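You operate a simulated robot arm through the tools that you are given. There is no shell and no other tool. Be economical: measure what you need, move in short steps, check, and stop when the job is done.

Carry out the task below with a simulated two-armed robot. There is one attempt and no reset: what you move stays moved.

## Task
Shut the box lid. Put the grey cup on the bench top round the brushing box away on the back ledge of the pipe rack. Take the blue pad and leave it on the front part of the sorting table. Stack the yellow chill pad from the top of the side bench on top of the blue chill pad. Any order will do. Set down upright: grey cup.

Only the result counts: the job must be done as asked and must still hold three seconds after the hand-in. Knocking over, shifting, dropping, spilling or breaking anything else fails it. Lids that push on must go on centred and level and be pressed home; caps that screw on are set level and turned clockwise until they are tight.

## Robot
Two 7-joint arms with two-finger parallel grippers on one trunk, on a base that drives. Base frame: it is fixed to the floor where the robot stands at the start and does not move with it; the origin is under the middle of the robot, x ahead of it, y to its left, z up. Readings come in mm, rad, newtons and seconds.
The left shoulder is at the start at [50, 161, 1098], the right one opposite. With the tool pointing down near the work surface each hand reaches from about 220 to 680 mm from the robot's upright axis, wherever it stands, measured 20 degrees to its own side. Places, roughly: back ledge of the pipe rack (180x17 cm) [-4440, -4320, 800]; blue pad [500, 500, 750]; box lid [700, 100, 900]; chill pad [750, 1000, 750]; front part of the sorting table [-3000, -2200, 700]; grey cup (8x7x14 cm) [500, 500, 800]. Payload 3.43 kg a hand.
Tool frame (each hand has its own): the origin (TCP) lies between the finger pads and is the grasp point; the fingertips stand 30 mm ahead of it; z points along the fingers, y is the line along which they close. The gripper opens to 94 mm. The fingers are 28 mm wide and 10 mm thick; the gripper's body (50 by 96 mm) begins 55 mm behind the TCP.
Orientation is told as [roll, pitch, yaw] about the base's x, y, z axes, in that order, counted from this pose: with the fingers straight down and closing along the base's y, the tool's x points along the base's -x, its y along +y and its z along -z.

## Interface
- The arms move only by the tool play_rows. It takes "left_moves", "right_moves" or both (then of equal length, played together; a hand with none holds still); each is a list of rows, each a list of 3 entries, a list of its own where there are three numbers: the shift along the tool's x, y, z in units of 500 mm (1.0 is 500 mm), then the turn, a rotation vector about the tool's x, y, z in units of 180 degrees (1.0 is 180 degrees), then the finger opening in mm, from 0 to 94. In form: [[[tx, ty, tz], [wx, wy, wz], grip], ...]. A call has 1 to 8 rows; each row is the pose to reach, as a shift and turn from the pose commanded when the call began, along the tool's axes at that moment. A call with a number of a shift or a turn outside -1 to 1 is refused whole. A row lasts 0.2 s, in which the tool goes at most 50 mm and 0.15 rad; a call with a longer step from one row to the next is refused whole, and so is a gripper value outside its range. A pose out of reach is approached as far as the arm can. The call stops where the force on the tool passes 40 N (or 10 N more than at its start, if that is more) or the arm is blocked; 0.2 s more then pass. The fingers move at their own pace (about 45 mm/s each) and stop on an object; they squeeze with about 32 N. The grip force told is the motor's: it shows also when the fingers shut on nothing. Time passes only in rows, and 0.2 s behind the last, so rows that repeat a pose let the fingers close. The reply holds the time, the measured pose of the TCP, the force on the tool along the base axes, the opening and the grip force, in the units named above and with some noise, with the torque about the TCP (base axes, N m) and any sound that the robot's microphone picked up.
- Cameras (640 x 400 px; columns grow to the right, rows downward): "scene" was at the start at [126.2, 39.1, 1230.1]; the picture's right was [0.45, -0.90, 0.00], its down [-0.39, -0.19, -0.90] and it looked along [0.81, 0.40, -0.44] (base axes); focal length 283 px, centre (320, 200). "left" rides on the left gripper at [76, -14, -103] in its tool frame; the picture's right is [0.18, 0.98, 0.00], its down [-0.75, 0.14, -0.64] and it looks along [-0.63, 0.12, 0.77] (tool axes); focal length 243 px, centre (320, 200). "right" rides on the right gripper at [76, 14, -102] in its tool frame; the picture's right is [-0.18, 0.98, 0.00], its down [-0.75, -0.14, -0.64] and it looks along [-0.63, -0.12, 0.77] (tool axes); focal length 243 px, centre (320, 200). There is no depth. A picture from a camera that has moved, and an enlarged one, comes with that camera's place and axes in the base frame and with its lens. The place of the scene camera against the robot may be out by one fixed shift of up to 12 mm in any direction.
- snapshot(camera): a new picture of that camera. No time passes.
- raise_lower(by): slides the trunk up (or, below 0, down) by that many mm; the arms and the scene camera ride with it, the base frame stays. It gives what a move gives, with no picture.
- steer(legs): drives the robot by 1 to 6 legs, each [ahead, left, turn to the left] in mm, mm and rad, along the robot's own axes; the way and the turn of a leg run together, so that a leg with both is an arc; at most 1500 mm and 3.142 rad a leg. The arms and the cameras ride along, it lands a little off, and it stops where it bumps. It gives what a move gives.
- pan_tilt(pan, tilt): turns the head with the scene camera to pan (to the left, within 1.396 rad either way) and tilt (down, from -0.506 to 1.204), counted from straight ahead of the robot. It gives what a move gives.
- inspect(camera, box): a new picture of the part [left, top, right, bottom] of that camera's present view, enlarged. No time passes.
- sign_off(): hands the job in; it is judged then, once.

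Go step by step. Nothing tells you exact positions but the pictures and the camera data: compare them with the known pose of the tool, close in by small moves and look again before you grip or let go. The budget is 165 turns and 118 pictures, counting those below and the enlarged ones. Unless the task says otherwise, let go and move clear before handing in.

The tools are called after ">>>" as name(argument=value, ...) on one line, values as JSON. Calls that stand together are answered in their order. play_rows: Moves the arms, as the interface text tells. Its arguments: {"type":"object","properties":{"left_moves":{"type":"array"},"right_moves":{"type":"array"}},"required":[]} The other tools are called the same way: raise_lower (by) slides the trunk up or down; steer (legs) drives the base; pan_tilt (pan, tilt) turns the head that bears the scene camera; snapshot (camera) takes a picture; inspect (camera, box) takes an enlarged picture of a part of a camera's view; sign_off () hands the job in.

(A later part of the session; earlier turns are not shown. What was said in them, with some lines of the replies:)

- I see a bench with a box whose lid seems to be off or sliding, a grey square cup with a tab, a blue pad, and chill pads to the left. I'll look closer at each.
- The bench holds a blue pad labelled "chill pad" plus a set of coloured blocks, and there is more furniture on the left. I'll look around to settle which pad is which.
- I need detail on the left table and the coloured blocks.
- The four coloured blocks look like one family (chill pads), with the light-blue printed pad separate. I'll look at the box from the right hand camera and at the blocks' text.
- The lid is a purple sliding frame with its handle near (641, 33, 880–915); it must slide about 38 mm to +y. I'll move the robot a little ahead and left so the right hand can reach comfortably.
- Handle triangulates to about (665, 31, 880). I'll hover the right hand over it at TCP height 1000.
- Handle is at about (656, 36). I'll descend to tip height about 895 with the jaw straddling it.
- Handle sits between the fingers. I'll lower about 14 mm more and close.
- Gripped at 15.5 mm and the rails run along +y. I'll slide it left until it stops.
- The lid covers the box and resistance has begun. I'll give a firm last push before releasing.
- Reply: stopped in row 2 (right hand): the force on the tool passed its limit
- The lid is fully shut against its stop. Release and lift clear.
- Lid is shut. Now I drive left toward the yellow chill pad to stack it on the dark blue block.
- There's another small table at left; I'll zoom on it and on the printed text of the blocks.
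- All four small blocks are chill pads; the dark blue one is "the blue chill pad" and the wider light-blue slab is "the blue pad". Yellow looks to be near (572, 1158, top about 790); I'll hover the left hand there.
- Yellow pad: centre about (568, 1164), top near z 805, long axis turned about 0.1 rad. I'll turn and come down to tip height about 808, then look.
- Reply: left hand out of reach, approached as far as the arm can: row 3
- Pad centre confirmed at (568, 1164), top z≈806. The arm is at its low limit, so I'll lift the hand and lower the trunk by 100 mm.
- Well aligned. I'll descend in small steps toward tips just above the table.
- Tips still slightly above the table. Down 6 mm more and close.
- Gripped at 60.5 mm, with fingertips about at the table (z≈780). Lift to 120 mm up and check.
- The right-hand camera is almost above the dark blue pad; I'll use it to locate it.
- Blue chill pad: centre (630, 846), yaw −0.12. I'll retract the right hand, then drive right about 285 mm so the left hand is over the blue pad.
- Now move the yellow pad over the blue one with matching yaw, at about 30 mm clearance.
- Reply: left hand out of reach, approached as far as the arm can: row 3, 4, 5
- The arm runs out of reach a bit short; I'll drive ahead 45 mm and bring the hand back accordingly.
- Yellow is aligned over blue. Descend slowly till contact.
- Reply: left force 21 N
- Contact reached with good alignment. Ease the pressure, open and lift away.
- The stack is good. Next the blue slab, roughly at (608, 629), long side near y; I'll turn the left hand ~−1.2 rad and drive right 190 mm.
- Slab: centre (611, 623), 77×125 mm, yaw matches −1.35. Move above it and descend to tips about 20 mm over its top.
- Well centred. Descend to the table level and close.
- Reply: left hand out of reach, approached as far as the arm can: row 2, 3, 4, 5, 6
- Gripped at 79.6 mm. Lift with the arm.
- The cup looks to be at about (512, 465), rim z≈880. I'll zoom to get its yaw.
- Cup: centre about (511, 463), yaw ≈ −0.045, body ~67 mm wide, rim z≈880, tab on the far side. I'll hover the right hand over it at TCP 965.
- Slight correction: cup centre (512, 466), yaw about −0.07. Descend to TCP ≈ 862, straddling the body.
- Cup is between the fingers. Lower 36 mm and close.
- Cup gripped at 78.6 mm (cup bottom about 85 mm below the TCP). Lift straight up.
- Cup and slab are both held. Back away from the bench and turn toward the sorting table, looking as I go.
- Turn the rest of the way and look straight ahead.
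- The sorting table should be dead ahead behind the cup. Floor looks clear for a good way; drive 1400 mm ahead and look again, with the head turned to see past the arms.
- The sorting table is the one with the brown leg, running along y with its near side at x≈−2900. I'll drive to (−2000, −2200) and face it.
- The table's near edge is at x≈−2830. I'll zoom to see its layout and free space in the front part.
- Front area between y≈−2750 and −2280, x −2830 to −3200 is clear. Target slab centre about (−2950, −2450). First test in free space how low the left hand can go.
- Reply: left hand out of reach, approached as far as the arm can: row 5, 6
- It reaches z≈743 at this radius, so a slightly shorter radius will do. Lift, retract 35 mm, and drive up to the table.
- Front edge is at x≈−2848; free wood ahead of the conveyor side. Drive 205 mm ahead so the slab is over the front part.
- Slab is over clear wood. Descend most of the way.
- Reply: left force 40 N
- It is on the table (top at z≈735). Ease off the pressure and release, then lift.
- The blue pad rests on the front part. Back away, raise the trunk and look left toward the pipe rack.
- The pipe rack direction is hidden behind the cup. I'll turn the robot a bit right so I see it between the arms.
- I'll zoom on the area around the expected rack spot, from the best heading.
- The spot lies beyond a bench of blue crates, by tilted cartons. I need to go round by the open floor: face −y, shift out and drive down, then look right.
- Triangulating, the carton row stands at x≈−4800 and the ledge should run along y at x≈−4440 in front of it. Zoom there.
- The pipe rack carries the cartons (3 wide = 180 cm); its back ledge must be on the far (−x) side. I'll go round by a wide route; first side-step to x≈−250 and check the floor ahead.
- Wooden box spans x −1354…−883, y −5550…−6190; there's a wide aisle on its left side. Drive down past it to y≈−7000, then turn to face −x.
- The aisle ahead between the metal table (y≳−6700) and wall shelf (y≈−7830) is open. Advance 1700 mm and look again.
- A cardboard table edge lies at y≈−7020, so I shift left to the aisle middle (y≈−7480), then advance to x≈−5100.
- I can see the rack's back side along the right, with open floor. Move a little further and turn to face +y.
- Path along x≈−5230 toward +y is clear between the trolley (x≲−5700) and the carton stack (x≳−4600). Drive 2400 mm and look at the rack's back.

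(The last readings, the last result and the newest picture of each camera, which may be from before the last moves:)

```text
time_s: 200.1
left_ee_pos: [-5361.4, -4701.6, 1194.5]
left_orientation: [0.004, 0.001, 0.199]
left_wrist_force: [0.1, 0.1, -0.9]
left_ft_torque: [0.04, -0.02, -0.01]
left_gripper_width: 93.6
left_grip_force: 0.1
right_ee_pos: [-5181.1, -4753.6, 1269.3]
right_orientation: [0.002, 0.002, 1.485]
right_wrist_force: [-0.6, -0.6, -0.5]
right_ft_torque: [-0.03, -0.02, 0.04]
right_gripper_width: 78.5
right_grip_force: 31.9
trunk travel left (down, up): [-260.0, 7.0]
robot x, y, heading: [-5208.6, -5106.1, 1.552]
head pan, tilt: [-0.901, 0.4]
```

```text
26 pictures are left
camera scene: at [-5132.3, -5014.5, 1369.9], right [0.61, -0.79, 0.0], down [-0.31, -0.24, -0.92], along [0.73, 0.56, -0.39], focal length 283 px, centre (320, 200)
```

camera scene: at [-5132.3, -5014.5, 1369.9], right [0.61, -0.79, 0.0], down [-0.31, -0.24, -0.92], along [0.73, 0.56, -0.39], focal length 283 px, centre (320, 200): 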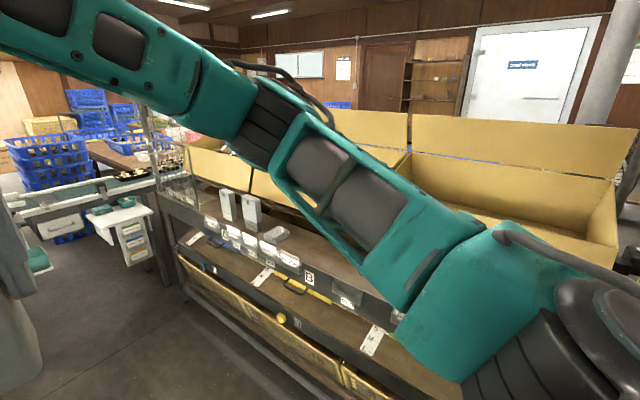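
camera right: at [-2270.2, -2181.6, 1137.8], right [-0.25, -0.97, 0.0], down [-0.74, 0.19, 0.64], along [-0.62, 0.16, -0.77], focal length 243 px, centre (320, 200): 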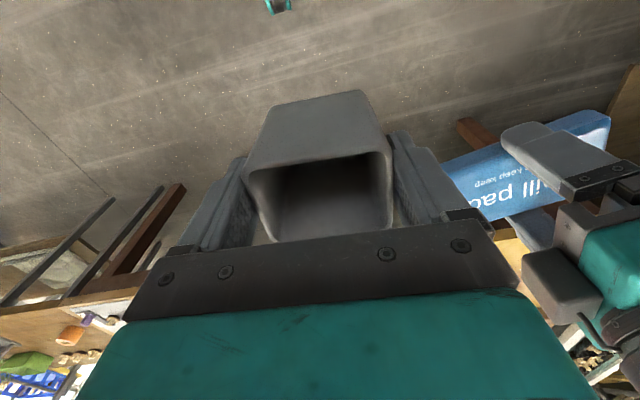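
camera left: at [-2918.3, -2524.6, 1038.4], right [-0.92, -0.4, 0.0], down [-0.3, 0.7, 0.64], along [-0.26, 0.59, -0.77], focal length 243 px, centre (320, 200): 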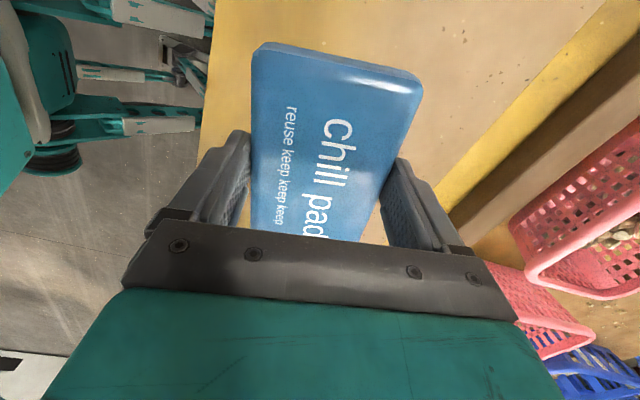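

The back ledge is visible: at x≈−4520…−4350, with a few small boxes around y −4150…−4280. I'll put the cup around y≈−4620. Move up beside it and face +x, then retract the left hand.

>>> steer(legs=[[500, 90, 0], [0, 0, -1.552]])

>>> pan_tilt(pan=0.0, tilt=0.5)

>>> snapshot(camera="scene")

```text
time_s: 206.9
left_ee_pos: [-4889.5, -4437.6, 1194.8]
left_orientation: [0.004, 0.0, -1.341]
left_wrist_force: [0.2, -0.2, -0.5]
left_ft_torque: [0.01, -0.02, -0.01]
left_gripper_width: 94.1
left_grip_force: 0.1
right_ee_pos: [-4936.4, -4620.2, 1270.0]
right_orientation: [0.0, 0.004, -0.055]
right_wrist_force: [-0.5, 0.0, -0.7]
right_ft_torque: [0.0, 0.0, 0.02]
right_gripper_width: 79.0
right_grip_force: 32.1
trunk travel left (down, up): [-260.0, 7.0]
robot x, y, heading: [-5288.7, -4602.6, 0.012]
head pan, tilt: [-0.901, 0.4]
```

```text
time_s: 208.1
left_ee_pos: [-4889.0, -4436.8, 1194.1]
left_orientation: [0.004, -0.002, -1.342]
left_wrist_force: [-0.2, 0.5, 0.3]
left_ft_torque: [0.0, 0.03, 0.01]
left_gripper_width: 94.2
left_grip_force: 0.1
right_ee_pos: [-4935.7, -4618.5, 1269.6]
right_orientation: [0.001, 0.003, -0.057]
right_wrist_force: [0.0, -0.8, 0.0]
right_ft_torque: [0.01, 0.01, 0.0]
right_gripper_width: 78.3
right_grip_force: 31.6
trunk travel left (down, up): [-260.0, 7.0]
robot x, y, heading: [-5287.6, -4599.5, 0.01]
head pan, tilt: [0.0, 0.499]
```

```text
25 pictures are left
camera scene: at [-5156.0, -4601.0, 1360.8], right [0.01, -1.0, 0.0], down [-0.48, -0.01, -0.88], along [0.88, 0.01, -0.48], focal length 283 px, centre (320, 200)
```

scene: 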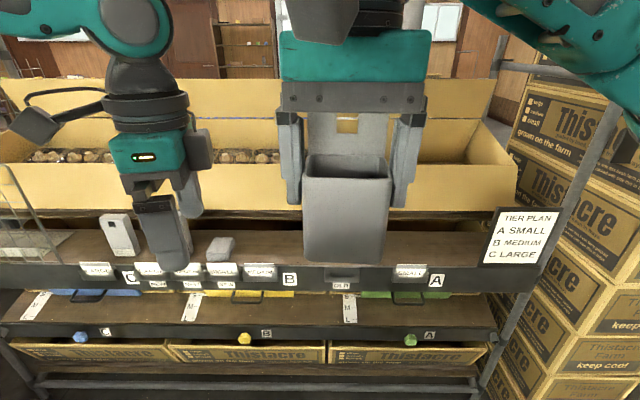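

The ledge is straight ahead, clear from roughly y −4350 to −4950. Zoom to understand lip and depth.

>>> inspect(camera="scene", box=[190, 190, 500, 300])

>>> snapshot(camera="right")

```text
2.06 times, centred on (345, 245) of scene
camera zoom: at [-5156.0, -4601.0, 1360.8], right [0.01, -1.0, 0.0], down [-0.48, -0.01, -0.88], along [0.88, 0.01, -0.48], focal length 584 px, centre (268, 107)
```

zoom: 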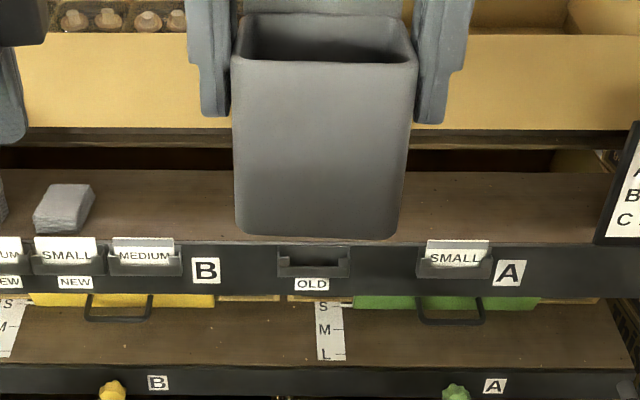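

```text
23 pictures are left
camera right: at [-5009.9, -4599.3, 1372.8], right [0.24, 0.97, 0.0], down [0.75, -0.18, 0.64], along [0.62, -0.15, -0.77], focal length 243 px, centre (320, 200)
```

right: 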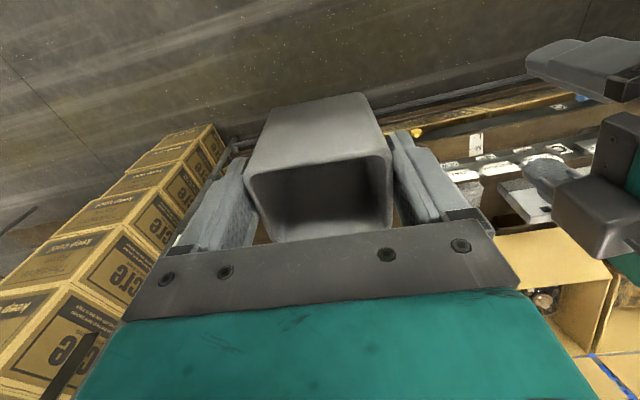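

The ledge is ~172 mm deep at z≈800, x −4521…−4349. I'll retract and raise the left hand, lower the trunk by 200 mm, then approach.

>>> play_rows(left_moves=[[[0.0, -0.07, -0.04], [0, 0, 0], 94], [[0.03, -0.15, -0.08], [0, 0, 0], 94], [[0.05, -0.22, -0.12], [0, 0, 0], 94], [[0.068, -0.292, -0.16], [0, 0, 0], 94]])

>>> raise_lower(by=-200)

>>> steer(legs=[[380, 0, -0.01]])

>>> snapshot(camera="scene")

```text
time_s: 209.1
left_ee_pos: [-5041.6, -4439.0, 1274.4]
left_orientation: [0.002, 0.0, -1.34]
left_wrist_force: [0.5, 0.3, -0.6]
left_ft_torque: [0.04, -0.05, 0.02]
left_gripper_width: 94.1
left_grip_force: 0.0
right_ee_pos: [-4937.8, -4620.0, 1270.7]
right_orientation: [-0.001, 0.002, -0.055]
right_wrist_force: [-0.6, -0.1, -0.2]
right_ft_torque: [0.0, -0.02, 0.03]
right_gripper_width: 78.5
right_grip_force: 31.8
trunk travel left (down, up): [-260.0, 7.0]
robot x, y, heading: [-5295.4, -4603.1, 0.013]
head pan, tilt: [0.0, 0.499]
```

```text
time_s: 211.2
left_ee_pos: [-5039.6, -4439.4, 1075.5]
left_orientation: [0.002, 0.0, -1.34]
left_wrist_force: [0.5, -1.1, 0.4]
left_ft_torque: [0.02, 0.04, 0.02]
left_gripper_width: 93.7
left_grip_force: 0.1
right_ee_pos: [-4936.3, -4620.1, 1069.3]
right_orientation: [0.0, 0.001, -0.056]
right_wrist_force: [0.4, -0.4, -0.5]
right_ft_torque: [-0.01, -0.01, 0.02]
right_gripper_width: 78.4
right_grip_force: 32.1
trunk travel left (down, up): [-60.0, 207.0]
robot x, y, heading: [-5290.8, -4600.6, 0.011]
head pan, tilt: [0.0, 0.499]
```

```text
time_s: 213.6
left_ee_pos: [-4656.5, -4439.2, 1075.3]
left_orientation: [0.003, 0.001, -1.351]
left_wrist_force: [-0.5, 0.5, -0.3]
left_ft_torque: [0.01, 0.02, 0.0]
left_gripper_width: 93.9
left_grip_force: 0.0
right_ee_pos: [-4555.4, -4621.6, 1069.9]
right_orientation: [0.0, 0.004, -0.066]
right_wrist_force: [-0.3, 0.2, 0.2]
right_ft_torque: [0.01, 0.02, -0.02]
right_gripper_width: 78.5
right_grip_force: 32.0
trunk travel left (down, up): [-60.0, 207.0]
robot x, y, heading: [-4908.5, -4600.8, 0.0]
head pan, tilt: [0.0, 0.499]
```

```text
22 pictures are left
camera scene: at [-4775.8, -4599.8, 1160.7], right [0.0, -1.0, 0.0], down [-0.48, 0.0, -0.88], along [0.88, 0.0, -0.48], focal length 283 px, centre (320, 200)
```

scene: 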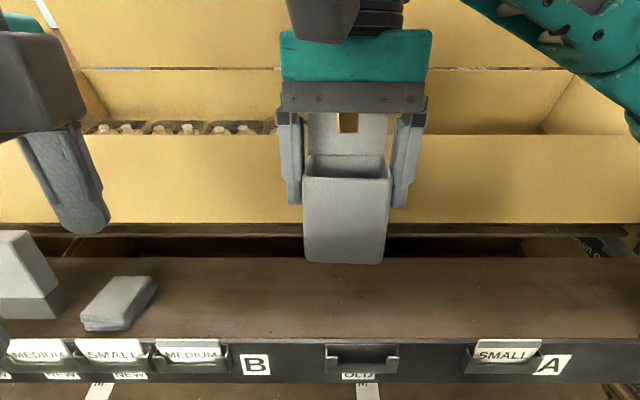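

Ledge geometry confirmed (front x≈−4522, back −4349, z≈800). Drive 30 mm more and extend the arm the rest, staying high.

>>> steer(legs=[[30, 0, 0]])

>>> play_rows(right_moves=[[[-0.06, 0, 0.06], [0, 0, 0], 55], [[-0.13, 0.008, 0.13], [0, 0, 0], 55], [[-0.13, 0.008, 0.22], [0, 0, 0], 55], [[-0.13, 0.008, 0.3], [0, 0, 0], 55]])

>>> snapshot(camera="scene")

>>> snapshot(camera="left")

```text
time_s: 214.5
left_ee_pos: [-4628.2, -4439.8, 1074.8]
left_orientation: [0.002, 0.001, -1.351]
left_wrist_force: [0.1, 0.4, 0.5]
left_ft_torque: [0.02, 0.0, -0.02]
left_gripper_width: 93.9
left_grip_force: 0.1
right_ee_pos: [-4526.2, -4621.2, 1070.5]
right_orientation: [0.001, 0.003, -0.065]
right_wrist_force: [0.2, 0.1, -1.4]
right_ft_torque: [-0.01, 0.04, 0.0]
right_gripper_width: 78.6
right_grip_force: 32.1
trunk travel left (down, up): [-60.0, 207.0]
robot x, y, heading: [-4880.9, -4599.7, 0.007]
head pan, tilt: [0.0, 0.499]
```

```text
time_s: 215.5
left_ee_pos: [-4628.7, -4439.4, 1074.5]
left_orientation: [0.002, 0.0, -1.35]
left_wrist_force: [-1.0, 0.6, 0.0]
left_ft_torque: [0.0, 0.02, 0.02]
left_gripper_width: 93.9
left_grip_force: 0.1
right_ee_pos: [-4462.3, -4621.0, 921.2]
right_orientation: [0.001, 0.003, -0.065]
right_wrist_force: [0.9, -0.2, -0.7]
right_ft_torque: [0.01, -0.03, 0.03]
right_gripper_width: 78.6
right_grip_force: 32.2
trunk travel left (down, up): [-60.0, 207.0]
robot x, y, heading: [-4881.8, -4598.8, -0.002]
head pan, tilt: [0.0, 0.499]
```

```text
21 pictures are left
camera scene: at [-4746.4, -4599.9, 1160.8], right [0.0, -1.0, 0.0], down [-0.48, 0.0, -0.88], along [0.88, 0.0, -0.48], focal length 283 px, centre (320, 200)
```

scene: 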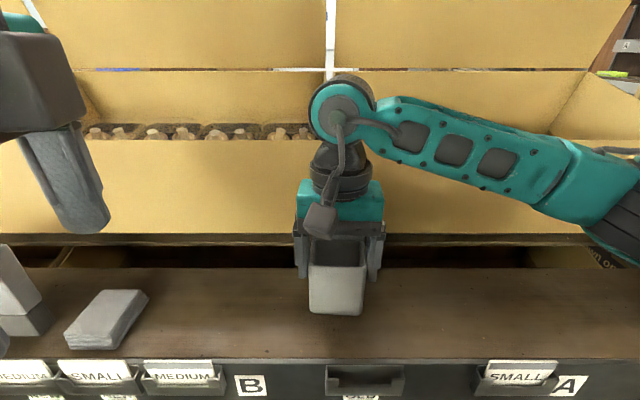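

```text
20 pictures are left
camera left: at [-4658.3, -4367.5, 1178.3], right [0.92, 0.39, 0.0], down [0.3, -0.71, 0.64], along [0.26, -0.59, -0.77], focal length 243 px, centre (320, 200)
```

left: 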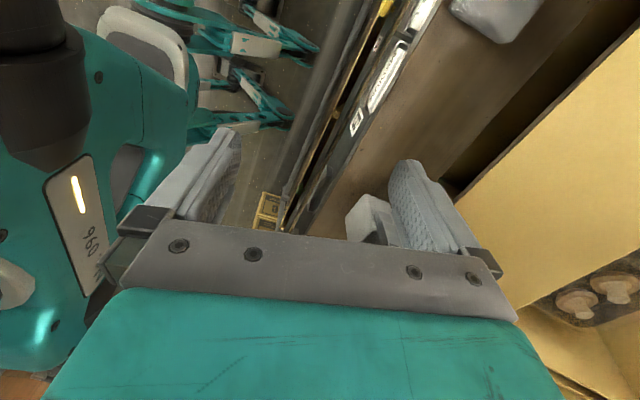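

Cup is centred over the ledge, about 35 mm above. Lower gently till contact.

>>> play_rows(right_moves=[[[0, 0, 0.03], [0, 0, 0], 55], [[0, 0, 0.05], [0, 0, 0], 55], [[0, 0, 0.06], [0, 0, 0], 55]])

>>> inspect(camera="scene", box=[250, 180, 430, 380])

```text
time_s: 216.3
left_ee_pos: [-4627.8, -4438.8, 1075.3]
left_orientation: [0.003, 0.0, -1.351]
left_wrist_force: [0.3, 0.7, 0.1]
left_ft_torque: [0.05, 0.02, -0.02]
left_gripper_width: 93.7
left_grip_force: 0.1
right_ee_pos: [-4462.8, -4620.3, 891.4]
right_orientation: [-0.001, 0.001, -0.067]
right_wrist_force: [0.0, 0.4, -1.0]
right_ft_torque: [0.01, 0.01, 0.0]
right_gripper_width: 78.9
right_grip_force: 31.9
trunk travel left (down, up): [-60.0, 207.0]
robot x, y, heading: [-4880.0, -4600.4, -0.002]
head pan, tilt: [0.0, 0.499]
```

```text
2.00 times, centred on (340, 280) of scene
camera zoom: at [-4746.5, -4599.8, 1160.8], right [0.0, -1.0, 0.0], down [-0.48, 0.0, -0.88], along [0.88, 0.0, -0.48], focal length 566 px, centre (280, 40)
```

zoom: 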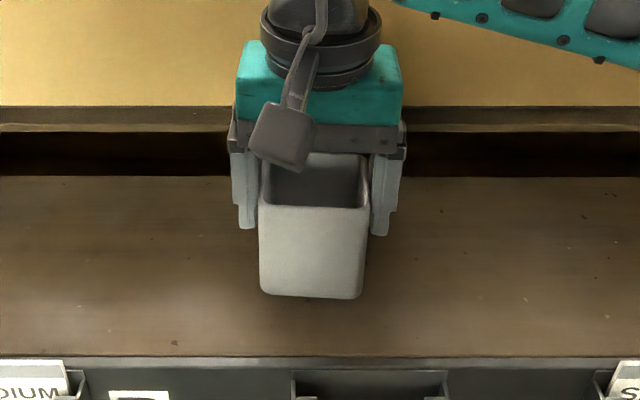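

Still a few mm above the surface. Continue down in 3 mm steps.

>>> play_rows(right_moves=[[[0, 0, 0.006], [0, 0, 0], 55], [[0, 0, 0.012], [0, 0, 0], 55], [[0, 0, 0.018], [0, 0, 0], 55]])

```text
time_s: 217.1
left_ee_pos: [-4629.6, -4439.7, 1076.1]
left_orientation: [0.007, 0.001, -1.351]
left_wrist_force: [-0.9, -0.8, -0.3]
left_ft_torque: [-0.02, 0.0, 0.0]
left_gripper_width: 94.0
left_grip_force: 0.1
right_ee_pos: [-4461.6, -4619.7, 883.8]
right_orientation: [0.002, -0.003, -0.066]
right_wrist_force: [-1.3, -2.8, 23.0]
right_ft_torque: [-0.11, 0.18, 0.02]
right_gripper_width: 78.5
right_grip_force: 32.3
trunk travel left (down, up): [-60.0, 207.0]
robot x, y, heading: [-4884.2, -4596.9, -0.003]
head pan, tilt: [0.0, 0.499]
```

Contact on the ledge (z≈800). Ease, open, check, before lifting.

>>> play_rows(right_moves=[[[0, 0, -0.003], [0, 0, 0], 55], [[0, 0, -0.003], [0, 0, 0], 85], [[0, 0, -0.003], [0, 0, 0], 94], [[0, 0, -0.003], [0, 0, 0], 94]])

>>> inspect(camera="scene", box=[250, 180, 430, 380])

```text
time_s: 218.1
left_ee_pos: [-4627.9, -4438.6, 1074.2]
left_orientation: [0.003, 0.0, -1.351]
left_wrist_force: [0.0, -0.2, -0.5]
left_ft_torque: [0.02, -0.04, 0.03]
left_gripper_width: 93.8
left_grip_force: 0.1
right_ee_pos: [-4461.3, -4619.7, 883.0]
right_orientation: [0.001, 0.002, -0.065]
right_wrist_force: [0.3, 0.0, 0.0]
right_ft_torque: [0.03, 0.01, 0.01]
right_gripper_width: 93.9
right_grip_force: 0.1
trunk travel left (down, up): [-60.0, 207.0]
robot x, y, heading: [-4883.1, -4598.0, 0.004]
head pan, tilt: [0.0, 0.499]
```

```text
2.00 times, centred on (340, 280) of scene
camera zoom: at [-4746.5, -4599.8, 1160.8], right [0.0, -1.0, 0.0], down [-0.48, 0.0, -0.88], along [0.88, 0.0, -0.48], focal length 566 px, centre (280, 40)
```

zoom: 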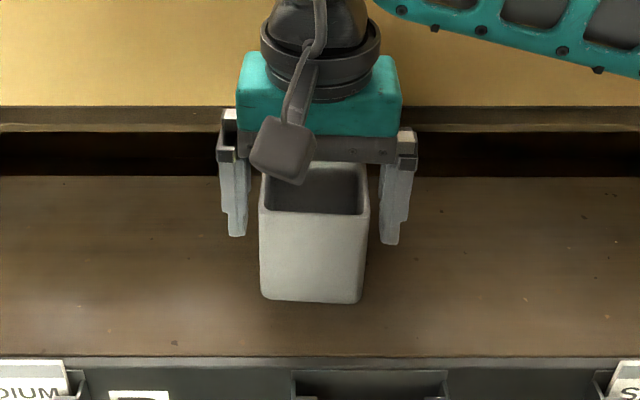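

Cup stands free between the fingers. Lift straight up, then back away.

>>> play_rows(right_moves=[[[0, 0, -0.05], [0, 0, 0], 94], [[0, 0, -0.12], [0, 0, 0], 94], [[0, 0, -0.2], [0, 0, 0], 94], [[0, 0, -0.28], [0, 0, 0], 94], [[0.08, 0, -0.32], [0, 0, 0], 94], [[0.16, 0, -0.36], [0, 0, 0], 94]])

>>> steer(legs=[[-200, 0, 0]])

>>> snapshot(camera="scene")

```text
time_s: 219.5
left_ee_pos: [-4627.5, -4439.6, 1076.4]
left_orientation: [0.002, 0.0, -1.352]
left_wrist_force: [-0.8, -0.4, 0.1]
left_ft_torque: [0.01, 0.02, -0.03]
left_gripper_width: 94.0
left_grip_force: 0.1
right_ee_pos: [-4542.8, -4615.1, 1063.9]
right_orientation: [-0.002, 0.001, -0.066]
right_wrist_force: [0.3, -0.1, 0.9]
right_ft_torque: [-0.02, 0.02, 0.0]
right_gripper_width: 94.1
right_grip_force: 0.1
trunk travel left (down, up): [-60.0, 207.0]
robot x, y, heading: [-4881.9, -4602.9, -0.0]
head pan, tilt: [0.0, 0.499]
```

```text
time_s: 221.1
left_ee_pos: [-4826.4, -4438.6, 1074.2]
left_orientation: [0.003, 0.0, -1.351]
left_wrist_force: [0.7, 1.1, 0.6]
left_ft_torque: [0.01, -0.01, -0.03]
left_gripper_width: 94.2
left_grip_force: 0.1
right_ee_pos: [-4739.5, -4616.4, 1063.0]
right_orientation: [0.001, 0.003, -0.067]
right_wrist_force: [-0.1, 0.2, 0.4]
right_ft_torque: [-0.02, 0.0, 0.01]
right_gripper_width: 94.3
right_grip_force: 0.0
trunk travel left (down, up): [-60.0, 207.0]
robot x, y, heading: [-5079.2, -4598.8, 0.002]
head pan, tilt: [0.0, 0.499]
```

```text
17 pictures are left
camera scene: at [-4944.7, -4600.0, 1160.9], right [0.0, -1.0, 0.0], down [-0.48, 0.0, -0.88], along [0.88, 0.0, -0.48], focal length 283 px, centre (320, 200)
```

scene: 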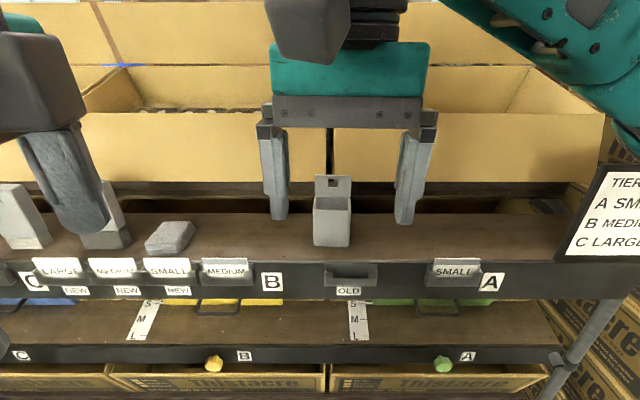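

The cup stands upright on the back ledge, the lid is shut, the blue pad is on the sorting table, and the yellow chill pad is stacked on the blue one. Everything is clear, so I hand in.

>>> sign_off()

```text
The job is handed in.
```

I handed the job in. All four parts looked right in the last pictures I took of each:

- **Box lid:** I slid it shut until it hit its stop.
- **Grey cup:** it stands upright on the back ledge of the pipe rack, clear of the small boxes already there.
- **Blue pad:** it lies on the front part of the sorting table. I took this to be the wide light-blue slab.
- **Yellow chill pad:** it is stacked squarely on the dark blue block, which I took to be the blue chill pad.

I saw nothing else knocked or moved.
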